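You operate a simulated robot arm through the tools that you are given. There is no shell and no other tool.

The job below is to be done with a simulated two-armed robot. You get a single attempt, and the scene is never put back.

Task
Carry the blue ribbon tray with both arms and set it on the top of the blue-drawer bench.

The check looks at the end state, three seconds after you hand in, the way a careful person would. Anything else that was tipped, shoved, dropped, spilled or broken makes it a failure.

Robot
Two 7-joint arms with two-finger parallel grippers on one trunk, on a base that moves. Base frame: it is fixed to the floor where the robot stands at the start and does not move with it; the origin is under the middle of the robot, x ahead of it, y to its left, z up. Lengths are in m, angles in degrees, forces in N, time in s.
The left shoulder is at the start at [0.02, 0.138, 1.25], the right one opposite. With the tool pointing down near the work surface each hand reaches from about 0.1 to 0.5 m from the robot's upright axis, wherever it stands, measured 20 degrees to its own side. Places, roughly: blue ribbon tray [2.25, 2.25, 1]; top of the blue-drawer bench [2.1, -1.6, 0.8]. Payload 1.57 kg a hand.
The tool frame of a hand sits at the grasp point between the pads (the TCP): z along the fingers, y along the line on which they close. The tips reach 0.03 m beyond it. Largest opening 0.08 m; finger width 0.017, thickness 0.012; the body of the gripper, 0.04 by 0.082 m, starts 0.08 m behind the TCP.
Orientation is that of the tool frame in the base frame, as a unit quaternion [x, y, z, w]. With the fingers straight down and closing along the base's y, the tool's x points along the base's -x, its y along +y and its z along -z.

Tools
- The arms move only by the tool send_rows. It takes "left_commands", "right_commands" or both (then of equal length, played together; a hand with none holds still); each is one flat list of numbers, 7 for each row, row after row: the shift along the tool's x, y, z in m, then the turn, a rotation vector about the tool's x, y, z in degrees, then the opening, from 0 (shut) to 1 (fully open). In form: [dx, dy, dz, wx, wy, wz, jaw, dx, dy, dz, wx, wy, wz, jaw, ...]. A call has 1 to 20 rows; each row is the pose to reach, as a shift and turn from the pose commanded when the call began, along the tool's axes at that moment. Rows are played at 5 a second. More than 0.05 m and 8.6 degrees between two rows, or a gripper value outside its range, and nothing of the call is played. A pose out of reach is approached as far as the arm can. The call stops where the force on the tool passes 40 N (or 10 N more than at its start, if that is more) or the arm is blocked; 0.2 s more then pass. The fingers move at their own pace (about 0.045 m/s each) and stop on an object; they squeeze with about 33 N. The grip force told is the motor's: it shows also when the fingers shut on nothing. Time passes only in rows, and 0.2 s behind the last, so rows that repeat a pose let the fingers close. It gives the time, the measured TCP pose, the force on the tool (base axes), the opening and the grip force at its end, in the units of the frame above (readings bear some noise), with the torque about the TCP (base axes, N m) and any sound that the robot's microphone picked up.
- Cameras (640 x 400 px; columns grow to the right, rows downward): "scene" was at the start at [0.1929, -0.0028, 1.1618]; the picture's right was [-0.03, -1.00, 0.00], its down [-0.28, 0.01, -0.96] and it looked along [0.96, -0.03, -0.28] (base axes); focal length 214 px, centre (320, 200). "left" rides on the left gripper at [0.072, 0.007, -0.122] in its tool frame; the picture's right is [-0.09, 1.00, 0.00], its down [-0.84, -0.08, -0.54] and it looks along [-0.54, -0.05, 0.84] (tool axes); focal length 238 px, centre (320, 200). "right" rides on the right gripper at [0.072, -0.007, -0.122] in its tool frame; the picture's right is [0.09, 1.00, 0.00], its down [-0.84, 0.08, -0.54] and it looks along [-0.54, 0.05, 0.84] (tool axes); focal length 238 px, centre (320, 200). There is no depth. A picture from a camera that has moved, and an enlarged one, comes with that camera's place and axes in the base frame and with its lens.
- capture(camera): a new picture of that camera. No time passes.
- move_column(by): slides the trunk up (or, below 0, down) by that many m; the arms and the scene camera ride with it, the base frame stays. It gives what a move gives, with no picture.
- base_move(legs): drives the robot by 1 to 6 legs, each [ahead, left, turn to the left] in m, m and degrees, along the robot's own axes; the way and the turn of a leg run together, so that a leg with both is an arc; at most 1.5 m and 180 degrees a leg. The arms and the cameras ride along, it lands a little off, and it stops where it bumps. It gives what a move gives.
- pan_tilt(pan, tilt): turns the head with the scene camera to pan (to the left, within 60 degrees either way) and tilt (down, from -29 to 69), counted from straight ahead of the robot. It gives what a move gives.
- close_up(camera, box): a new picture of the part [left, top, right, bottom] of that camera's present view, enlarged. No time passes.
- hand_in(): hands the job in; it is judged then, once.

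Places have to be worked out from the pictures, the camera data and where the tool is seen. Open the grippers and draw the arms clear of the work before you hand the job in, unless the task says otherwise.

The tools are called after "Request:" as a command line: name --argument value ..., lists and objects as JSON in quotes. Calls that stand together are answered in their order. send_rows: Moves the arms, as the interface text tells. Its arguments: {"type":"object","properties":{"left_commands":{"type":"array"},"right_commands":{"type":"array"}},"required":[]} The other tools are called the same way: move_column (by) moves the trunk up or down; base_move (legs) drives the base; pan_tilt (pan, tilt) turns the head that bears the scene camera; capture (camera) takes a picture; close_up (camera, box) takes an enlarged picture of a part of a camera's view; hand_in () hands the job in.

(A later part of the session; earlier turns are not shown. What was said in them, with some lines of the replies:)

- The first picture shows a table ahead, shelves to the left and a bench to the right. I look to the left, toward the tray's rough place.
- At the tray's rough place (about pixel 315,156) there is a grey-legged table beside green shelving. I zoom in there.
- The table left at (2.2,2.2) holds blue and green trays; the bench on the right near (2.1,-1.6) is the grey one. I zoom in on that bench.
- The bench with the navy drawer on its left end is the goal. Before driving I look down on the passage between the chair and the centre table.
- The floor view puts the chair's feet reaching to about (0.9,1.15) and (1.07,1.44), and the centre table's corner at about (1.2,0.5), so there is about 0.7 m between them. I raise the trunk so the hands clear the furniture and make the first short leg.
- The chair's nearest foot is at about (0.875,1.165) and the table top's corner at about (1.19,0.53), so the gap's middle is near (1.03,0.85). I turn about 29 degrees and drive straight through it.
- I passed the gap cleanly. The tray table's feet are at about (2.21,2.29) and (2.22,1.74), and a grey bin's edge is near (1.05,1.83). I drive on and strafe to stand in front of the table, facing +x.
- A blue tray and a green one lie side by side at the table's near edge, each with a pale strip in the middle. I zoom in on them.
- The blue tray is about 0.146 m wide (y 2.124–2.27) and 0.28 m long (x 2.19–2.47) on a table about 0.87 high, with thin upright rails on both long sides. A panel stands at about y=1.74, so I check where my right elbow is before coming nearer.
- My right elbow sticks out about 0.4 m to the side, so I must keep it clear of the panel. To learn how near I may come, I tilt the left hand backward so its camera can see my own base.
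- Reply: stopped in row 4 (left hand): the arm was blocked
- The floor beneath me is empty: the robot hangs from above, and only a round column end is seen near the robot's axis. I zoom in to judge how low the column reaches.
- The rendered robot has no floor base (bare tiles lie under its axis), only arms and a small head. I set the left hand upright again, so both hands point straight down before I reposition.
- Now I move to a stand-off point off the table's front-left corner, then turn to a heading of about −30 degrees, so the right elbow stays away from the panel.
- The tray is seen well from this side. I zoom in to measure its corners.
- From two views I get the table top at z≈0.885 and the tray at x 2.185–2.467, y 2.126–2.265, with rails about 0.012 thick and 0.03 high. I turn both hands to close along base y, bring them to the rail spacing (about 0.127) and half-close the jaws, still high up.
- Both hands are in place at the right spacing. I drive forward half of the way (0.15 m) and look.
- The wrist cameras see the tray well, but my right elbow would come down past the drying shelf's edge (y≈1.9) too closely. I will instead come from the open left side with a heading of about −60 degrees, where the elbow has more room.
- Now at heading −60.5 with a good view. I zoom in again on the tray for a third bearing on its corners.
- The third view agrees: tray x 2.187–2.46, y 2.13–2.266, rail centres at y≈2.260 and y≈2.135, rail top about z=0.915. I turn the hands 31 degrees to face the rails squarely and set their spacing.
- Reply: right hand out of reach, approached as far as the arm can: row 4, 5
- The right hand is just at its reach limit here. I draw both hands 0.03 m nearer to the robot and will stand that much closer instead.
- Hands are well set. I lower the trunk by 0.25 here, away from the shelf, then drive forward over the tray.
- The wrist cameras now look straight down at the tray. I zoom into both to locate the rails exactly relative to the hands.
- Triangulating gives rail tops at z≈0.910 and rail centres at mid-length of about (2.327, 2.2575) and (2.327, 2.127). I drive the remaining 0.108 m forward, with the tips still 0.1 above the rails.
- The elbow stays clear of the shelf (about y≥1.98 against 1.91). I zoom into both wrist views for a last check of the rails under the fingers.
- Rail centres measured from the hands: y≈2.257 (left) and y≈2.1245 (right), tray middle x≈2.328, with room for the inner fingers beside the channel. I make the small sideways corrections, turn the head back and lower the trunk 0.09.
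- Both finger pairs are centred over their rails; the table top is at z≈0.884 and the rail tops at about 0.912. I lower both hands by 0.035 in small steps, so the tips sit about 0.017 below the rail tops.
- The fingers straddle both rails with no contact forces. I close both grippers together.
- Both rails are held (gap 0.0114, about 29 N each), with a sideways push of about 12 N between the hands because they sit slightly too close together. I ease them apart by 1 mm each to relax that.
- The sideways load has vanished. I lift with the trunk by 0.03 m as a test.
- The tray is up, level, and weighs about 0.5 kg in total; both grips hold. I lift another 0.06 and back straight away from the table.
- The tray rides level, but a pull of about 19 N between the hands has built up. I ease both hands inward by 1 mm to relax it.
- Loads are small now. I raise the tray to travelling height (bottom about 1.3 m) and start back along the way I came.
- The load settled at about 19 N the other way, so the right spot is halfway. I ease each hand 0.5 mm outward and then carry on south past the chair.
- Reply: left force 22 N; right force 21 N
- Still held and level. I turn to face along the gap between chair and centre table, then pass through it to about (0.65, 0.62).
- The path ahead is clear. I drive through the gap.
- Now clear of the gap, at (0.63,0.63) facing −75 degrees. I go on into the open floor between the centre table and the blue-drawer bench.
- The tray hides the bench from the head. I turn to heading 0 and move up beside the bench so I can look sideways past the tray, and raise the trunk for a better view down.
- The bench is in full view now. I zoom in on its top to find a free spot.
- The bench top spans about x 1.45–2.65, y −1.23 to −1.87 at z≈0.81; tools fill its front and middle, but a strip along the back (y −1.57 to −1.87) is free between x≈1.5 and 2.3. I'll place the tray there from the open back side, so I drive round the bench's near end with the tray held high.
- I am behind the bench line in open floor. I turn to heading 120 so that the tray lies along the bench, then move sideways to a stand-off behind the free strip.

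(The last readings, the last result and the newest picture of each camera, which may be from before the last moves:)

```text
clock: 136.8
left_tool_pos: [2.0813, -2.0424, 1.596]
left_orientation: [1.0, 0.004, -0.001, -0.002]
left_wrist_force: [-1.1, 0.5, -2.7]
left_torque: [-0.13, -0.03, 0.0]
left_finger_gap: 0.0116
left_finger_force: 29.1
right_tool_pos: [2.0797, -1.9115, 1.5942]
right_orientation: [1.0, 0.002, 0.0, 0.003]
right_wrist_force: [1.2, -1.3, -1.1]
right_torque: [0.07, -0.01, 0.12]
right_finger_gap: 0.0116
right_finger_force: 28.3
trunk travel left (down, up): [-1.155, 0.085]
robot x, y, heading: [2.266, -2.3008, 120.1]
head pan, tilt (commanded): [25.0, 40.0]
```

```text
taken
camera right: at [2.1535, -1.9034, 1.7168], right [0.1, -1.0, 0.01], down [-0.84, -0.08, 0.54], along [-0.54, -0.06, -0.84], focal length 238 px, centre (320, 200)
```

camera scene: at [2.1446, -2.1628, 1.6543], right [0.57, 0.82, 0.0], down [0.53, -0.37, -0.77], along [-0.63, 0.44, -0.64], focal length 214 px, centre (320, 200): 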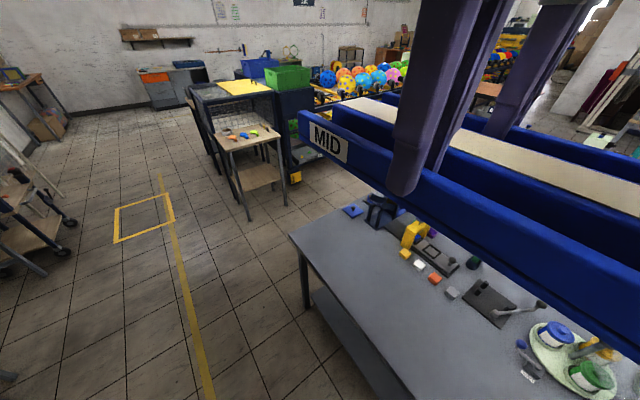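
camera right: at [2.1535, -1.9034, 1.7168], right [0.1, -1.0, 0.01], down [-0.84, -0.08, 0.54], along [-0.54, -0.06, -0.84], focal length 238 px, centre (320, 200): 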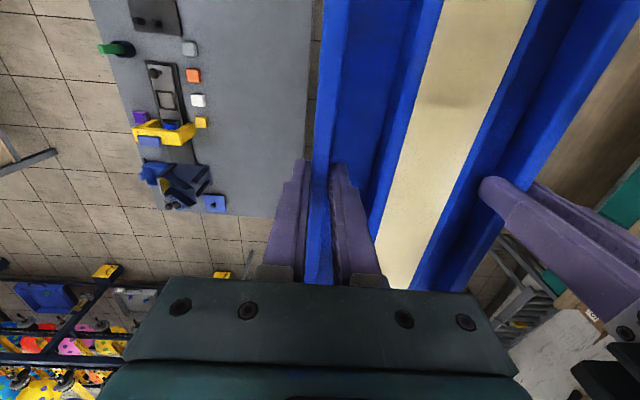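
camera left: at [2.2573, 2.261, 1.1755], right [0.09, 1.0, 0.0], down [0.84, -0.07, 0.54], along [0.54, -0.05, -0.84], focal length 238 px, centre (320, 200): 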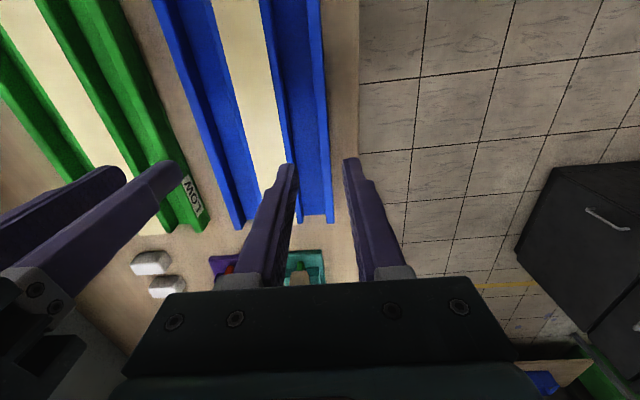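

The right wrist camera gives a clean plan of the bench: back edge y≈−1.88, top z≈0.807, and the small blocks end by y≈−1.52. A tray centre of about (1.95, −1.755) leaves 0.05 m to the back edge and over 0.15 m to the blocks, which is 0.257 m straight ahead.

Request:
base_move --legs '[[0.257, 0, 0]]'

Request:
capture --camera "right"

Request:
pan_tilt --pan -35 --tilt 50

Request:
capture --camera "scene"

```text
clock: 138.6
left_tool_pos: [1.9543, -1.8274, 1.5962]
left_orientation: [1.0, 0.006, -0.001, -0.002]
left_wrist_force: [-1.3, 1.5, -2.2]
left_torque: [-0.13, 0.12, -0.01]
left_finger_gap: 0.0114
left_finger_force: 29.1
right_tool_pos: [1.9541, -1.6947, 1.5945]
right_orientation: [1.0, 0.004, 0.0, 0.002]
right_wrist_force: [-0.2, -1.6, -1.3]
right_torque: [0.02, -0.08, 0.09]
right_finger_gap: 0.0114
right_finger_force: 29.1
trunk travel left (down, up): [-1.155, 0.085]
robot x, y, heading: [2.1396, -2.0834, 120.0]
head pan, tilt (commanded): [25.0, 40.0]
```

```text
taken
camera right: at [2.0268, -1.6876, 1.7167], right [0.1, -0.99, 0.01], down [-0.84, -0.08, 0.54], along [-0.54, -0.06, -0.84], focal length 238 px, centre (320, 200)
```

right: 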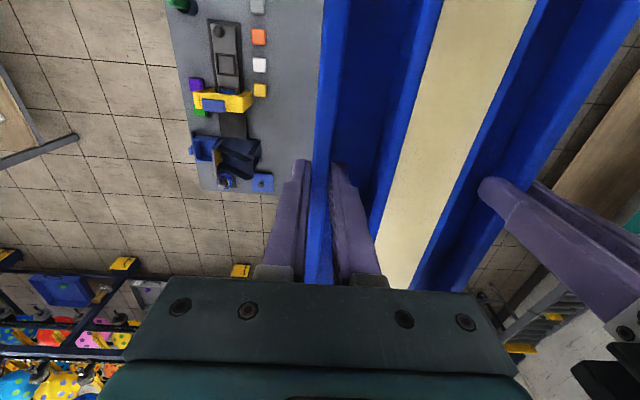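

```text
clock: 139.9
left_tool_pos: [1.955, -1.8269, 1.5964]
left_orientation: [1.0, 0.006, -0.001, -0.002]
left_wrist_force: [-0.3, 1.2, -1.7]
left_torque: [-0.11, -0.03, -0.02]
left_finger_gap: 0.0117
left_finger_force: 28.6
right_tool_pos: [1.9539, -1.6946, 1.5932]
right_orientation: [1.0, 0.004, 0.0, 0.002]
right_wrist_force: [0.7, -0.3, -0.9]
right_torque: [0.04, -0.01, 0.07]
right_finger_gap: 0.0114
right_finger_force: 28.9
trunk travel left (down, up): [-1.155, 0.085]
robot x, y, heading: [2.1377, -2.084, 120.2]
head pan, tilt (commanded): [-35.0, 50.0]
```

```text
taken
camera scene: at [2.0948, -1.9188, 1.6401], right [1.0, -0.08, 0.0], down [-0.06, -0.76, -0.64], along [0.05, 0.64, -0.77], focal length 214 px, centre (320, 200)
```

scene: 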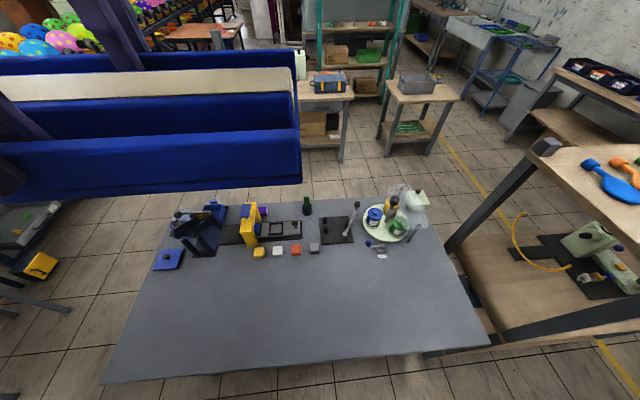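

The whole back strip is free under the tray, and my right elbow has only low blocks below it. I nudge 0.02 m further in and lower the trunk by 0.5, then look.

Request:
base_move --legs '[[0.02, 0, 0]]'

Request:
move_column --by -0.5

Request:
capture --camera "scene"

Request:
capture --camera "right"

```text
clock: 140.7
left_tool_pos: [1.944, -1.8098, 1.5958]
left_orientation: [1.0, 0.006, 0.0, -0.001]
left_wrist_force: [0.2, 0.9, -2.0]
left_torque: [-0.11, 0.06, -0.01]
left_finger_gap: 0.0116
left_finger_force: 29.6
right_tool_pos: [1.9431, -1.6787, 1.5935]
right_orientation: [1.0, 0.004, 0.0, 0.003]
right_wrist_force: [0.6, -0.4, -0.7]
right_torque: [0.05, -0.03, 0.1]
right_finger_gap: 0.0114
right_finger_force: 28.7
trunk travel left (down, up): [-1.155, 0.085]
robot x, y, heading: [2.1267, -2.0661, 120.1]
head pan, tilt (commanded): [-35.0, 50.0]
```

```text
refused: -0.5 is not a number from -0.4 to 0.4
```

```text
taken
camera scene: at [2.0848, -1.9014, 1.6401], right [1.0, -0.08, 0.0], down [-0.06, -0.76, -0.64], along [0.05, 0.64, -0.77], focal length 214 px, centre (320, 200)
```

scene: 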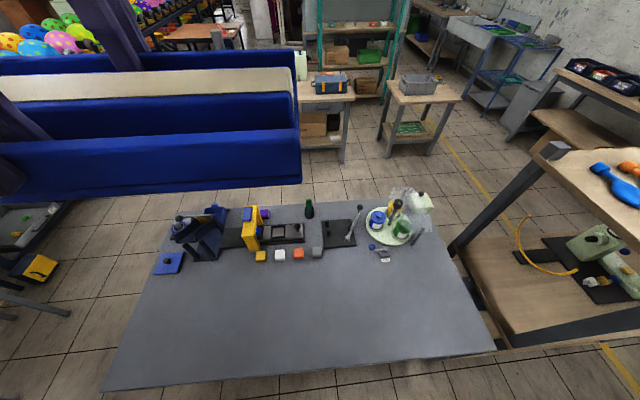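

```text
taken
camera right: at [2.0167, -1.6702, 1.7167], right [0.1, -0.99, 0.01], down [-0.84, -0.08, 0.54], along [-0.54, -0.06, -0.84], focal length 238 px, centre (320, 200)
```

right: 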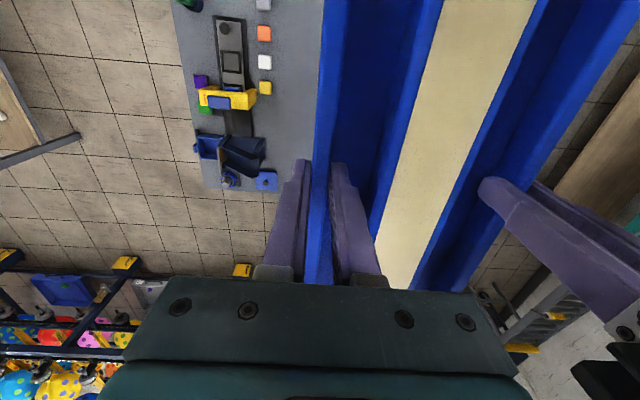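

The column takes at most 0.4 m per call, so I lower by 0.35 first and look again.

Request:
move_column --by -0.35

Request:
capture --camera "scene"

Request:
capture --camera "right"

```text
clock: 144.1
left_tool_pos: [1.945, -1.81, 1.2466]
left_orientation: [1.0, 0.006, -0.001, -0.001]
left_wrist_force: [-1.1, 0.6, -2.3]
left_torque: [-0.14, 0.01, -0.01]
left_finger_gap: 0.0119
left_finger_force: 29.1
right_tool_pos: [1.9442, -1.676, 1.2437]
right_orientation: [1.0, 0.005, 0.001, 0.002]
right_wrist_force: [0.7, 0.3, -0.7]
right_torque: [0.06, -0.04, 0.07]
right_finger_gap: 0.0119
right_finger_force: 28.8
trunk travel left (down, up): [-0.805, 0.435]
robot x, y, heading: [2.1284, -2.0669, 120.4]
head pan, tilt (commanded): [-35.0, 50.0]
```

```text
taken
camera scene: at [2.0848, -1.9014, 1.2902], right [1.0, -0.08, 0.0], down [-0.06, -0.76, -0.64], along [0.05, 0.64, -0.77], focal length 214 px, centre (320, 200)
```

scene: 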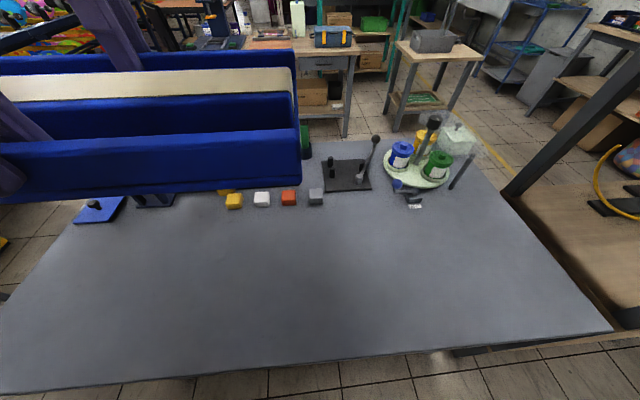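

```text
taken
camera right: at [2.0168, -1.6702, 1.3667], right [0.1, -0.99, 0.01], down [-0.84, -0.08, 0.54], along [-0.54, -0.06, -0.84], focal length 238 px, centre (320, 200)
```

right: 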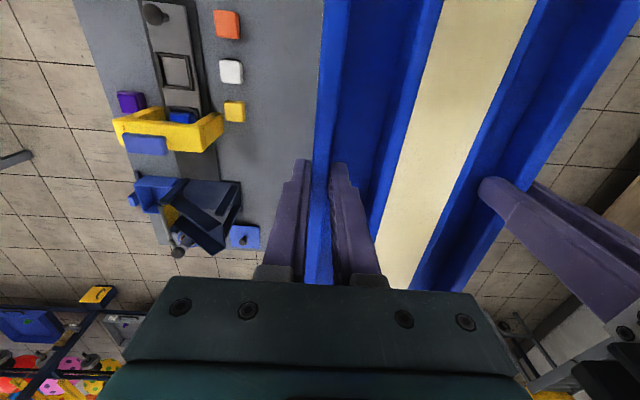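

Everything below is clear. I lower another 0.25.

Request:
move_column --by -0.25

Request:
capture --camera "scene"

Request:
capture --camera "right"

Request:
capture --camera "left"

```text
clock: 146.7
left_tool_pos: [1.9455, -1.8089, 0.9956]
left_orientation: [1.0, 0.005, -0.001, -0.002]
left_wrist_force: [-1.0, 1.0, -2.3]
left_torque: [-0.09, -0.01, -0.01]
left_finger_gap: 0.0118
left_finger_force: 28.9
right_tool_pos: [1.9432, -1.6777, 0.9934]
right_orientation: [1.0, 0.004, 0.0, 0.003]
right_wrist_force: [-0.1, -0.8, -1.1]
right_torque: [0.02, 0.0, 0.07]
right_finger_gap: 0.0113
right_finger_force: 29.3
trunk travel left (down, up): [-0.555, 0.685]
robot x, y, heading: [2.1276, -2.0616, 120.2]
head pan, tilt (commanded): [-35.0, 50.0]
```

```text
taken
camera scene: at [2.0848, -1.9014, 1.0402], right [1.0, -0.08, 0.0], down [-0.06, -0.76, -0.64], along [0.05, 0.64, -0.77], focal length 214 px, centre (320, 200)
```

scene: 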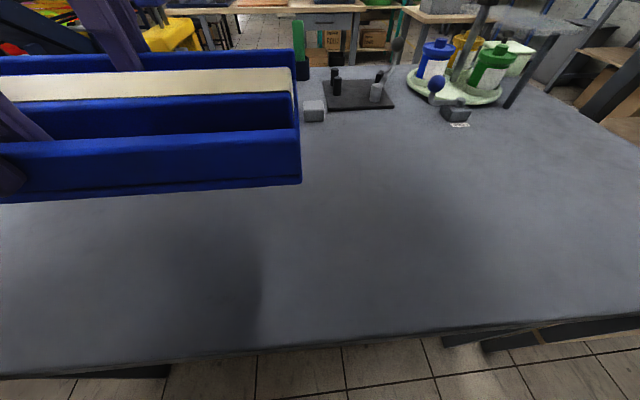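

```text
taken
camera right: at [2.0168, -1.6702, 1.1168], right [0.1, -0.99, 0.01], down [-0.84, -0.08, 0.54], along [-0.54, -0.06, -0.84], focal length 238 px, centre (320, 200)
```

right: 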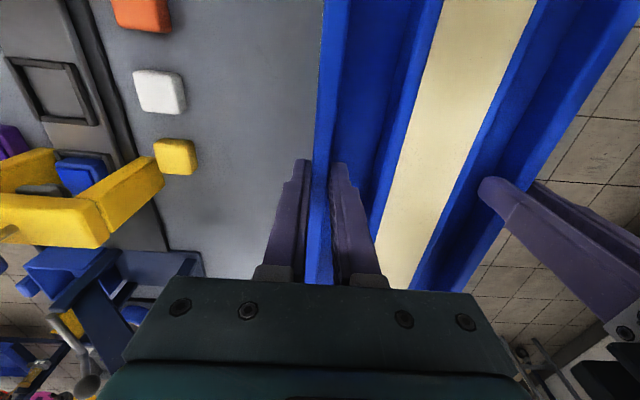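

```text
taken
camera left: at [2.0169, -1.816, 1.1196], right [-0.08, -1.0, 0.0], down [-0.84, 0.07, 0.54], along [-0.54, 0.05, -0.84], focal length 238 px, centre (320, 200)
```

left: 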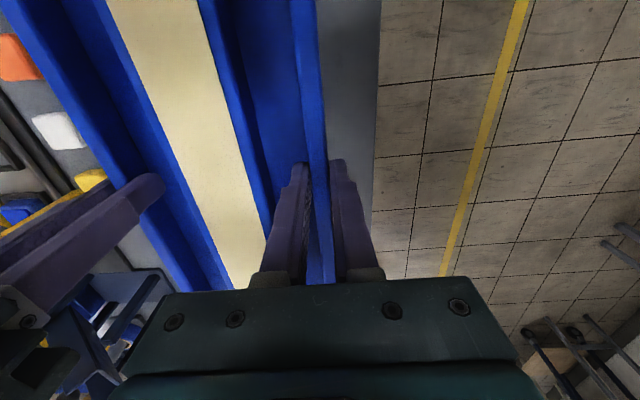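

The tray overhangs nothing: the bench edge lies about 0.065 m outside it. I lower 0.10 more, leaving about 0.045 m to the surface.

Request:
move_column --by -0.1

Request:
capture --camera "scene"

Request:
capture --camera "right"

```text
clock: 148.0
left_tool_pos: [1.9453, -1.8113, 0.8965]
left_orientation: [1.0, 0.007, -0.001, -0.001]
left_wrist_force: [0.3, -0.5, -2.0]
left_torque: [-0.11, 0.0, -0.01]
left_finger_gap: 0.0114
left_finger_force: 28.4
right_tool_pos: [1.9445, -1.6779, 0.8942]
right_orientation: [1.0, 0.004, 0.0, 0.004]
right_wrist_force: [1.0, -0.9, -1.0]
right_torque: [0.04, -0.06, 0.1]
right_finger_gap: 0.0117
right_finger_force: 28.9
trunk travel left (down, up): [-0.455, 0.785]
robot x, y, heading: [2.1299, -2.0641, 120.2]
head pan, tilt (commanded): [-35.0, 50.0]
```

```text
taken
camera scene: at [2.0848, -1.9014, 0.9402], right [1.0, -0.08, 0.0], down [-0.06, -0.76, -0.64], along [0.05, 0.64, -0.77], focal length 214 px, centre (320, 200)
```

scene: 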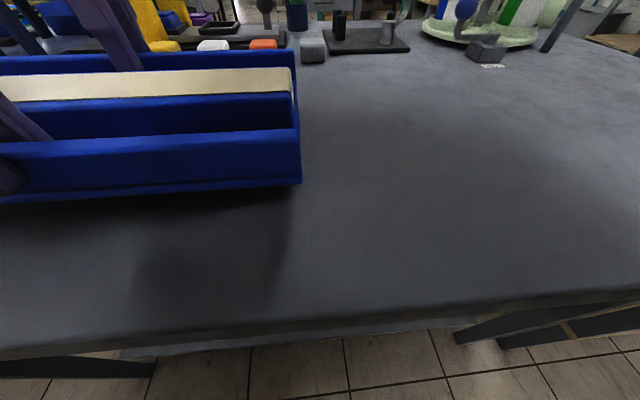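

```text
taken
camera right: at [2.0167, -1.6702, 1.0168], right [0.1, -0.99, 0.01], down [-0.84, -0.08, 0.54], along [-0.54, -0.06, -0.84], focal length 238 px, centre (320, 200)
```

right: 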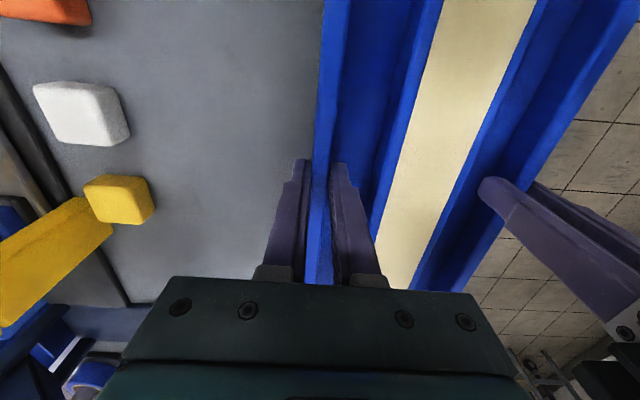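

About 0.045 m to go. I lower 0.03 more with the trunk and check the wrist forces.

Request:
move_column --by -0.03

Request:
close_up --camera "scene" --box '[0, 40, 320, 240]'

```text
clock: 148.7
left_tool_pos: [1.9446, -1.8108, 0.8664]
left_orientation: [1.0, 0.007, -0.001, -0.001]
left_wrist_force: [-1.1, -3.3, 4.9]
left_torque: [-0.06, -0.04, -0.02]
left_finger_gap: 0.0114
left_finger_force: 28.1
right_tool_pos: [1.9435, -1.6787, 0.865]
right_orientation: [1.0, 0.004, 0.0, 0.002]
right_wrist_force: [4.5, -3.0, 10.4]
right_torque: [0.04, -0.23, 0.09]
right_finger_gap: 0.0115
right_finger_force: 29.4
trunk travel left (down, up): [-0.425, 0.815]
robot x, y, heading: [2.1275, -2.0652, 120.2]
head pan, tilt (commanded): [-35.0, 50.0]
```

```text
2.00 times, centred on (160, 140) of scene
camera zoom: at [2.085, -1.9017, 0.9104], right [1.0, -0.08, 0.0], down [-0.06, -0.76, -0.64], along [0.05, 0.64, -0.77], focal length 429 px, centre (640, 320)
```

zoom: 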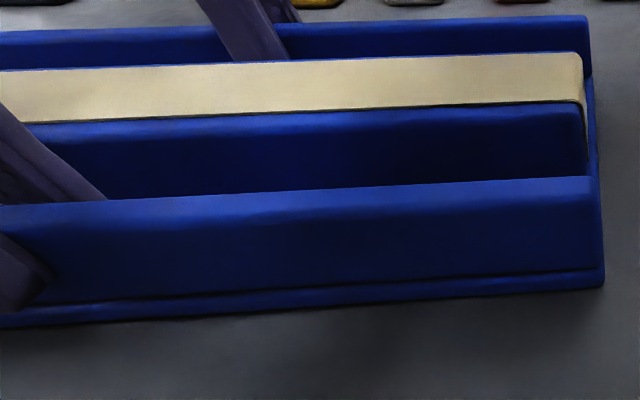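

Both hands now feel upward forces (about 5 and 10 N), so the tray's bottom has met the bench at z≈0.823. I confirm it in the wrist views before opening.

Request:
capture --camera "left"

Request:
capture --camera "right"

Request:
pan_tilt --pan 0 --tilt 45

Request:
capture --camera "scene"

```text
taken
camera left: at [2.0171, -1.8163, 0.9899], right [-0.08, -1.0, 0.0], down [-0.84, 0.07, 0.54], along [-0.54, 0.05, -0.84], focal length 238 px, centre (320, 200)
```

left: 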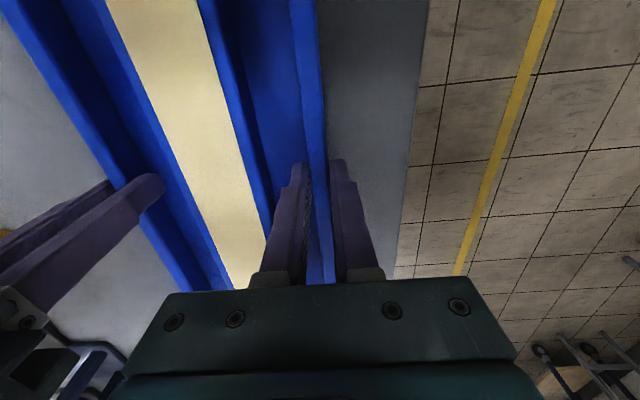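

```text
taken
camera right: at [2.0169, -1.6705, 0.9875], right [0.1, -0.99, 0.01], down [-0.84, -0.08, 0.54], along [-0.54, -0.06, -0.84], focal length 238 px, centre (320, 200)
```

right: 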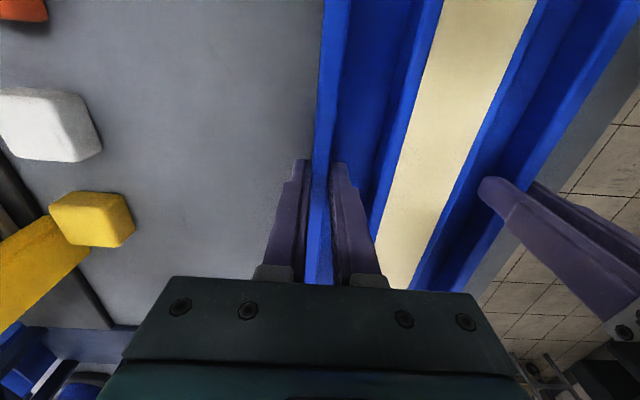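

```text
clock: 149.8
left_tool_pos: [1.9456, -1.8094, 0.8663]
left_orientation: [1.0, 0.006, -0.001, -0.002]
left_wrist_force: [-0.9, -5.7, 11.4]
left_torque: [-0.19, -0.03, -0.01]
left_finger_gap: 0.0116
left_finger_force: 29.0
right_tool_pos: [1.9424, -1.6768, 0.8651]
right_orientation: [1.0, 0.005, 0.001, 0.002]
right_wrist_force: [7.4, -6.5, 21.1]
right_torque: [-0.03, -0.32, 0.07]
right_finger_gap: 0.0116
right_finger_force: 29.2
trunk travel left (down, up): [-0.425, 0.815]
robot x, y, heading: [2.1304, -2.0633, 120.2]
head pan, tilt (commanded): [0.0, 45.0]
```

```text
taken
camera scene: at [2.0377, -1.908, 0.9172], right [0.86, 0.5, 0.0], down [0.36, -0.61, -0.71], along [-0.36, 0.61, -0.71], focal length 214 px, centre (320, 200)
```

scene: 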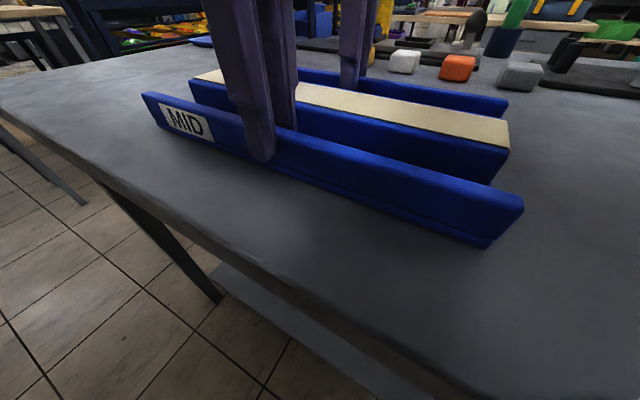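

The tray sits flat on the bench and the hands press it down with about 30 N altogether. I ease both hands up by about 1.5 mm to take off that load before releasing.

Request:
send_rows --left_commands '[0, 0, -0.001, 0, 0, 0, 0, 0, 0, -0.001, 0, 0, 0, 0]' --right_commands '[0, 0, -0.0015, 0, 0, 0, 0, 0, 0, -0.0015, 0, 0, 0, 0]'

```text
clock: 150.3
left_tool_pos: [1.9431, -1.8088, 0.8665]
left_orientation: [1.0, 0.005, -0.001, 0.0]
left_wrist_force: [1.4, -9.1, -0.9]
left_torque: [-0.21, -0.12, -0.14]
left_finger_gap: 0.0116
left_finger_force: 29.3
right_tool_pos: [1.9436, -1.6767, 0.8651]
right_orientation: [1.0, 0.004, 0.001, 0.001]
right_wrist_force: [-1.8, 7.5, 4.9]
right_torque: [0.23, -0.01, 0.03]
right_finger_gap: 0.0119
right_finger_force: 29.7
trunk travel left (down, up): [-0.425, 0.815]
robot x, y, heading: [2.1264, -2.0624, 120.2]
head pan, tilt (commanded): [0.0, 45.0]
```

The vertical loads are near zero with the tray still on the surface. I open both grippers gently to a 0.03 gap.

Request:
send_rows --left_commands '[0, 0, 0, 0, 0, 0, 0.18, 0, 0, 0, 0, 0, 0, 0.25, 0, 0, 0, 0, 0, 0, 0.32, 0, 0, 0, 0, 0, 0, 0.375, 0, 0, 0, 0, 0, 0, 0.375]' --right_commands '[0, 0, 0, 0, 0, 0, 0.18, 0, 0, 0, 0, 0, 0, 0.25, 0, 0, 0, 0, 0, 0, 0.32, 0, 0, 0, 0, 0, 0, 0.375, 0, 0, 0, 0, 0, 0, 0.375]'

Request:
capture --camera "scene"

Request:
close_up --camera "right" --box '[220, 80, 420, 240]'

Request:
close_up --camera "left" --box '[220, 80, 420, 240]'

```text
clock: 151.6
left_tool_pos: [1.9437, -1.8085, 0.8684]
left_orientation: [1.0, 0.006, -0.001, -0.003]
left_wrist_force: [-0.3, 0.2, 0.3]
left_torque: [0.0, 0.01, 0.01]
left_finger_gap: 0.0301
left_finger_force: 0.0
right_tool_pos: [1.9426, -1.6779, 0.8646]
right_orientation: [1.0, 0.004, 0.0, 0.003]
right_wrist_force: [-0.3, -0.1, 0.6]
right_torque: [-0.03, -0.01, 0.0]
right_finger_gap: 0.0299
right_finger_force: 0.1
trunk travel left (down, up): [-0.425, 0.815]
robot x, y, heading: [2.1284, -2.0658, 120.1]
head pan, tilt (commanded): [0.0, 45.0]
```

```text
taken
camera scene: at [2.0374, -1.9078, 0.9171], right [0.86, 0.5, 0.0], down [0.36, -0.61, -0.71], along [-0.36, 0.61, -0.71], focal length 214 px, centre (320, 200)
```

scene: 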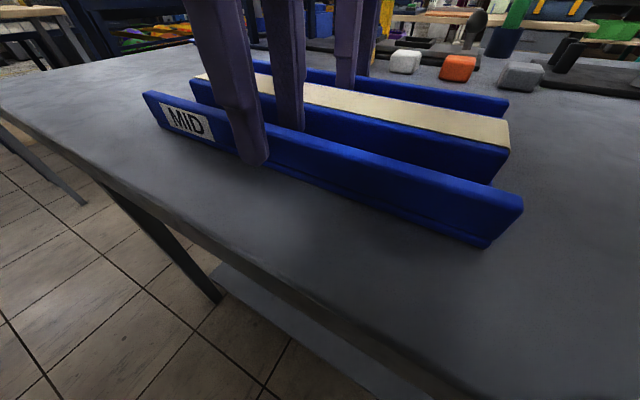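

```text
2.50 times, centred on (320, 160) of right
camera zoom: at [2.0167, -1.6707, 0.9882], right [0.1, -0.99, 0.01], down [-0.84, -0.08, 0.54], along [-0.54, -0.06, -0.84], focal length 596 px, centre (320, 300)
```

zoom: 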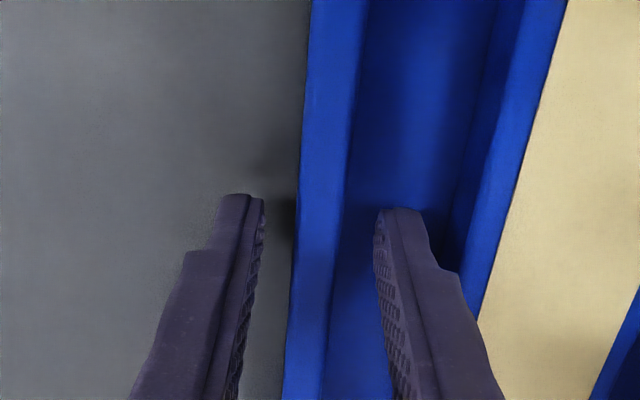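

```text
2.50 times, centred on (320, 160) of left
camera zoom: at [2.0163, -1.8149, 0.9909], right [-0.08, -1.0, 0.0], down [-0.84, 0.07, 0.54], along [-0.54, 0.05, -0.84], focal length 596 px, centre (320, 300)
```

zoom: 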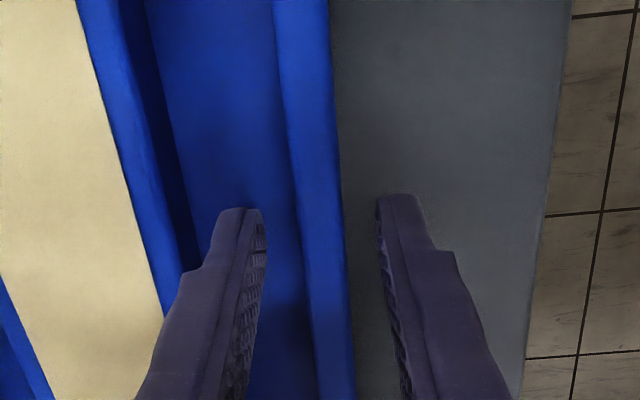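

The tray is released, forces are zero, and all fingers stand free of the rails. I raise the trunk straight up by 0.1 and look.

Request:
move_column --by 0.1

Request:
capture --camera "scene"

Request:
capture --camera "right"

```text
clock: 152.9
left_tool_pos: [1.9439, -1.809, 0.9688]
left_orientation: [1.0, 0.006, -0.001, -0.002]
left_wrist_force: [-0.7, -0.2, 0.1]
left_torque: [0.0, 0.01, -0.03]
left_finger_gap: 0.0301
left_finger_force: 0.1
right_tool_pos: [1.9444, -1.6777, 0.9648]
right_orientation: [1.0, 0.004, 0.0, 0.003]
right_wrist_force: [-1.0, -0.1, 0.1]
right_torque: [0.01, 0.01, -0.02]
right_finger_gap: 0.0299
right_finger_force: 0.0
trunk travel left (down, up): [-0.525, 0.715]
robot x, y, heading: [2.1257, -2.0628, 120.4]
head pan, tilt (commanded): [0.0, 45.0]
```

```text
taken
camera scene: at [2.0374, -1.9079, 1.017], right [0.86, 0.5, 0.0], down [0.36, -0.61, -0.71], along [-0.36, 0.61, -0.71], focal length 214 px, centre (320, 200)
```

scene: 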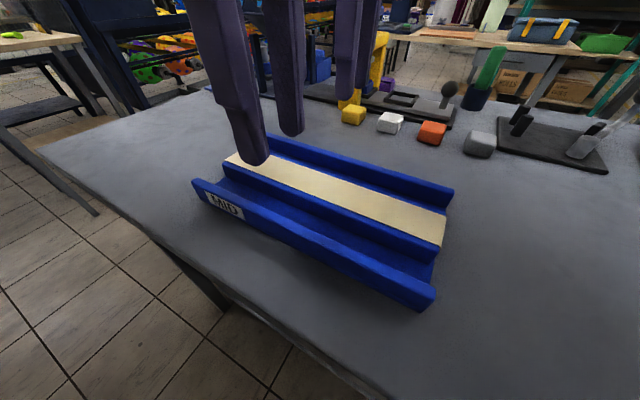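

```text
taken
camera right: at [2.0168, -1.6708, 1.0881], right [0.1, -0.99, 0.01], down [-0.84, -0.08, 0.54], along [-0.54, -0.06, -0.84], focal length 238 px, centre (320, 200)
```

right: 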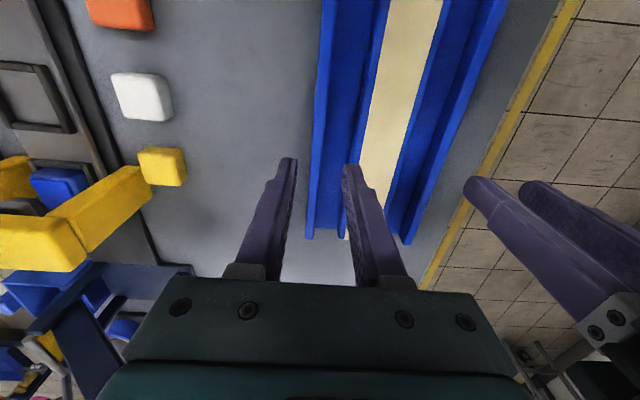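

The tray rests flat on the bench with its strip in place and nothing else moved. I raise the hands further and back away from the bench.

Request:
move_column --by 0.35

Request:
base_move --legs '[[-0.4, 0, 0]]'

Request:
send_rows --left_commands '[0, 0.01, 0, 0, 0, 0, 0.7, 0, 0.02, 0, 0, 0, 0, 1, 0, 0.02, 0, 0, 0, 0, 1]' --right_commands '[0, -0.01, 0, 0, 0, 0, 0.7, 0, -0.02, 0, 0, 0, 0, 1, 0, -0.02, 0, 0, 0, 0, 1]'

Request:
capture --camera "scene"

```text
clock: 156.3
left_tool_pos: [1.944, -1.808, 1.3167]
left_orientation: [1.0, 0.007, 0.0, -0.003]
left_wrist_force: [0.8, -0.7, -0.3]
left_torque: [0.01, 0.03, 0.0]
left_finger_gap: 0.0302
left_finger_force: 0.1
right_tool_pos: [1.9438, -1.6782, 1.3146]
right_orientation: [1.0, 0.005, 0.0, 0.002]
right_wrist_force: [1.3, 0.1, -0.5]
right_torque: [0.01, -0.01, -0.01]
right_finger_gap: 0.03
right_finger_force: 0.0
trunk travel left (down, up): [-0.875, 0.365]
robot x, y, heading: [2.1291, -2.0647, 120.4]
head pan, tilt (commanded): [0.0, 45.0]
```

```text
clock: 158.8
left_tool_pos: [2.1414, -2.1467, 1.3169]
left_orientation: [1.0, 0.006, -0.001, -0.002]
left_wrist_force: [-0.7, -0.3, -0.6]
left_torque: [-0.04, -0.02, -0.01]
left_finger_gap: 0.0302
left_finger_force: 0.0
right_tool_pos: [2.1406, -2.0155, 1.3155]
right_orientation: [1.0, 0.004, 0.0, 0.002]
right_wrist_force: [-1.2, 0.6, 0.3]
right_torque: [0.04, 0.02, -0.01]
right_finger_gap: 0.0303
right_finger_force: 0.1
trunk travel left (down, up): [-0.875, 0.365]
robot x, y, heading: [2.3272, -2.4034, 120.5]
head pan, tilt (commanded): [0.0, 45.0]
```

```text
clock: 159.6
left_tool_pos: [2.1432, -2.1665, 1.3182]
left_orientation: [1.0, 0.007, -0.002, -0.002]
left_wrist_force: [-0.4, -0.7, -0.8]
left_torque: [-0.05, -0.01, -0.01]
left_finger_gap: 0.0802
left_finger_force: 0.0
right_tool_pos: [2.139, -1.9966, 1.3152]
right_orientation: [1.0, 0.005, 0.001, 0.002]
right_wrist_force: [0.1, -0.4, -0.2]
right_torque: [0.0, -0.02, 0.0]
right_finger_gap: 0.08
right_finger_force: 0.1
trunk travel left (down, up): [-0.875, 0.365]
robot x, y, heading: [2.3247, -2.4015, 120.4]
head pan, tilt (commanded): [0.0, 45.0]
```

```text
taken
camera scene: at [2.2341, -2.2455, 1.3671], right [0.86, 0.5, 0.0], down [0.36, -0.61, -0.71], along [-0.36, 0.61, -0.71], focal length 214 px, centre (320, 200)
```

scene: 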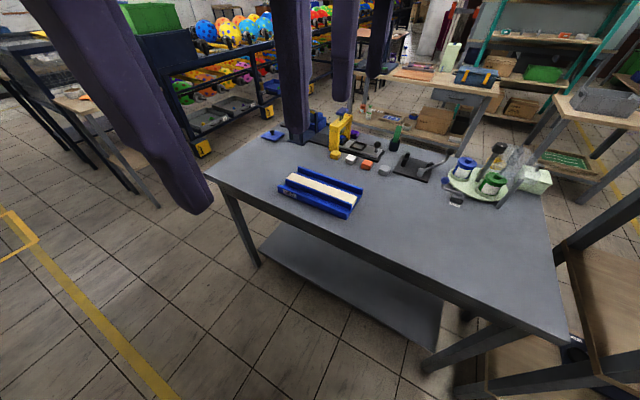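

The tray lies well inside the bench top and all the tools stand as before. I back off a little more and take one close look before handing in.

Request:
base_move --legs '[[-0.25, 0, 0]]'

Request:
close_up --camera "scene" --box '[200, 60, 520, 260]'

```text
clock: 161.4
left_tool_pos: [2.2666, -2.3817, 1.3165]
left_orientation: [1.0, 0.01, 0.0, -0.002]
left_wrist_force: [-0.2, -0.8, 0.5]
left_torque: [0.0, 0.01, -0.01]
left_finger_gap: 0.08
left_finger_force: 0.1
right_tool_pos: [2.2628, -2.2119, 1.3149]
right_orientation: [1.0, 0.008, 0.0, 0.002]
right_wrist_force: [1.0, -0.3, -0.7]
right_torque: [0.0, 0.03, 0.01]
right_finger_gap: 0.08
right_finger_force: 0.0
trunk travel left (down, up): [-0.875, 0.365]
robot x, y, heading: [2.4537, -2.6176, 120.7]
head pan, tilt (commanded): [0.0, 45.0]
```

```text
2.00 times, centred on (360, 160) of scene
camera zoom: at [2.3587, -2.4599, 1.3671], right [0.86, 0.51, 0.0], down [0.36, -0.61, -0.71], along [-0.36, 0.61, -0.71], focal length 429 px, centre (240, 280)
```

zoom: 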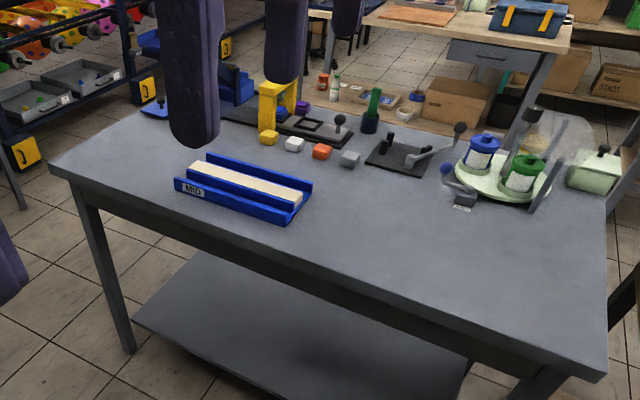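

The blue tray with its strip is flat on the blue-drawer bench, nothing around it was touched, both grippers are open and the arms are clear. I hand the job in.

Request:
hand_in

```text
The job is handed in.
```

The blue ribbon tray is on the top of the blue-drawer bench, in the free strip along its back edge, and the job is handed in.

- **Carrying:** both arms lifted it by its two side rails and held it close to level all the way. The pale strip inside stayed in place.
- **Placement:** it rests flat with its centre at about (1.94, -1.74). It sits about 0.06 m inside the back edge and clear of the tools on the bench.
- **Surroundings:** the drive reported no bumps, and in the last pictures the tools on the bench looked undisturbed. I did not go back to check the chair or the table the tray came from.
- **End state:** both grippers are open, and the robot stands back from the bench with its arms clear.
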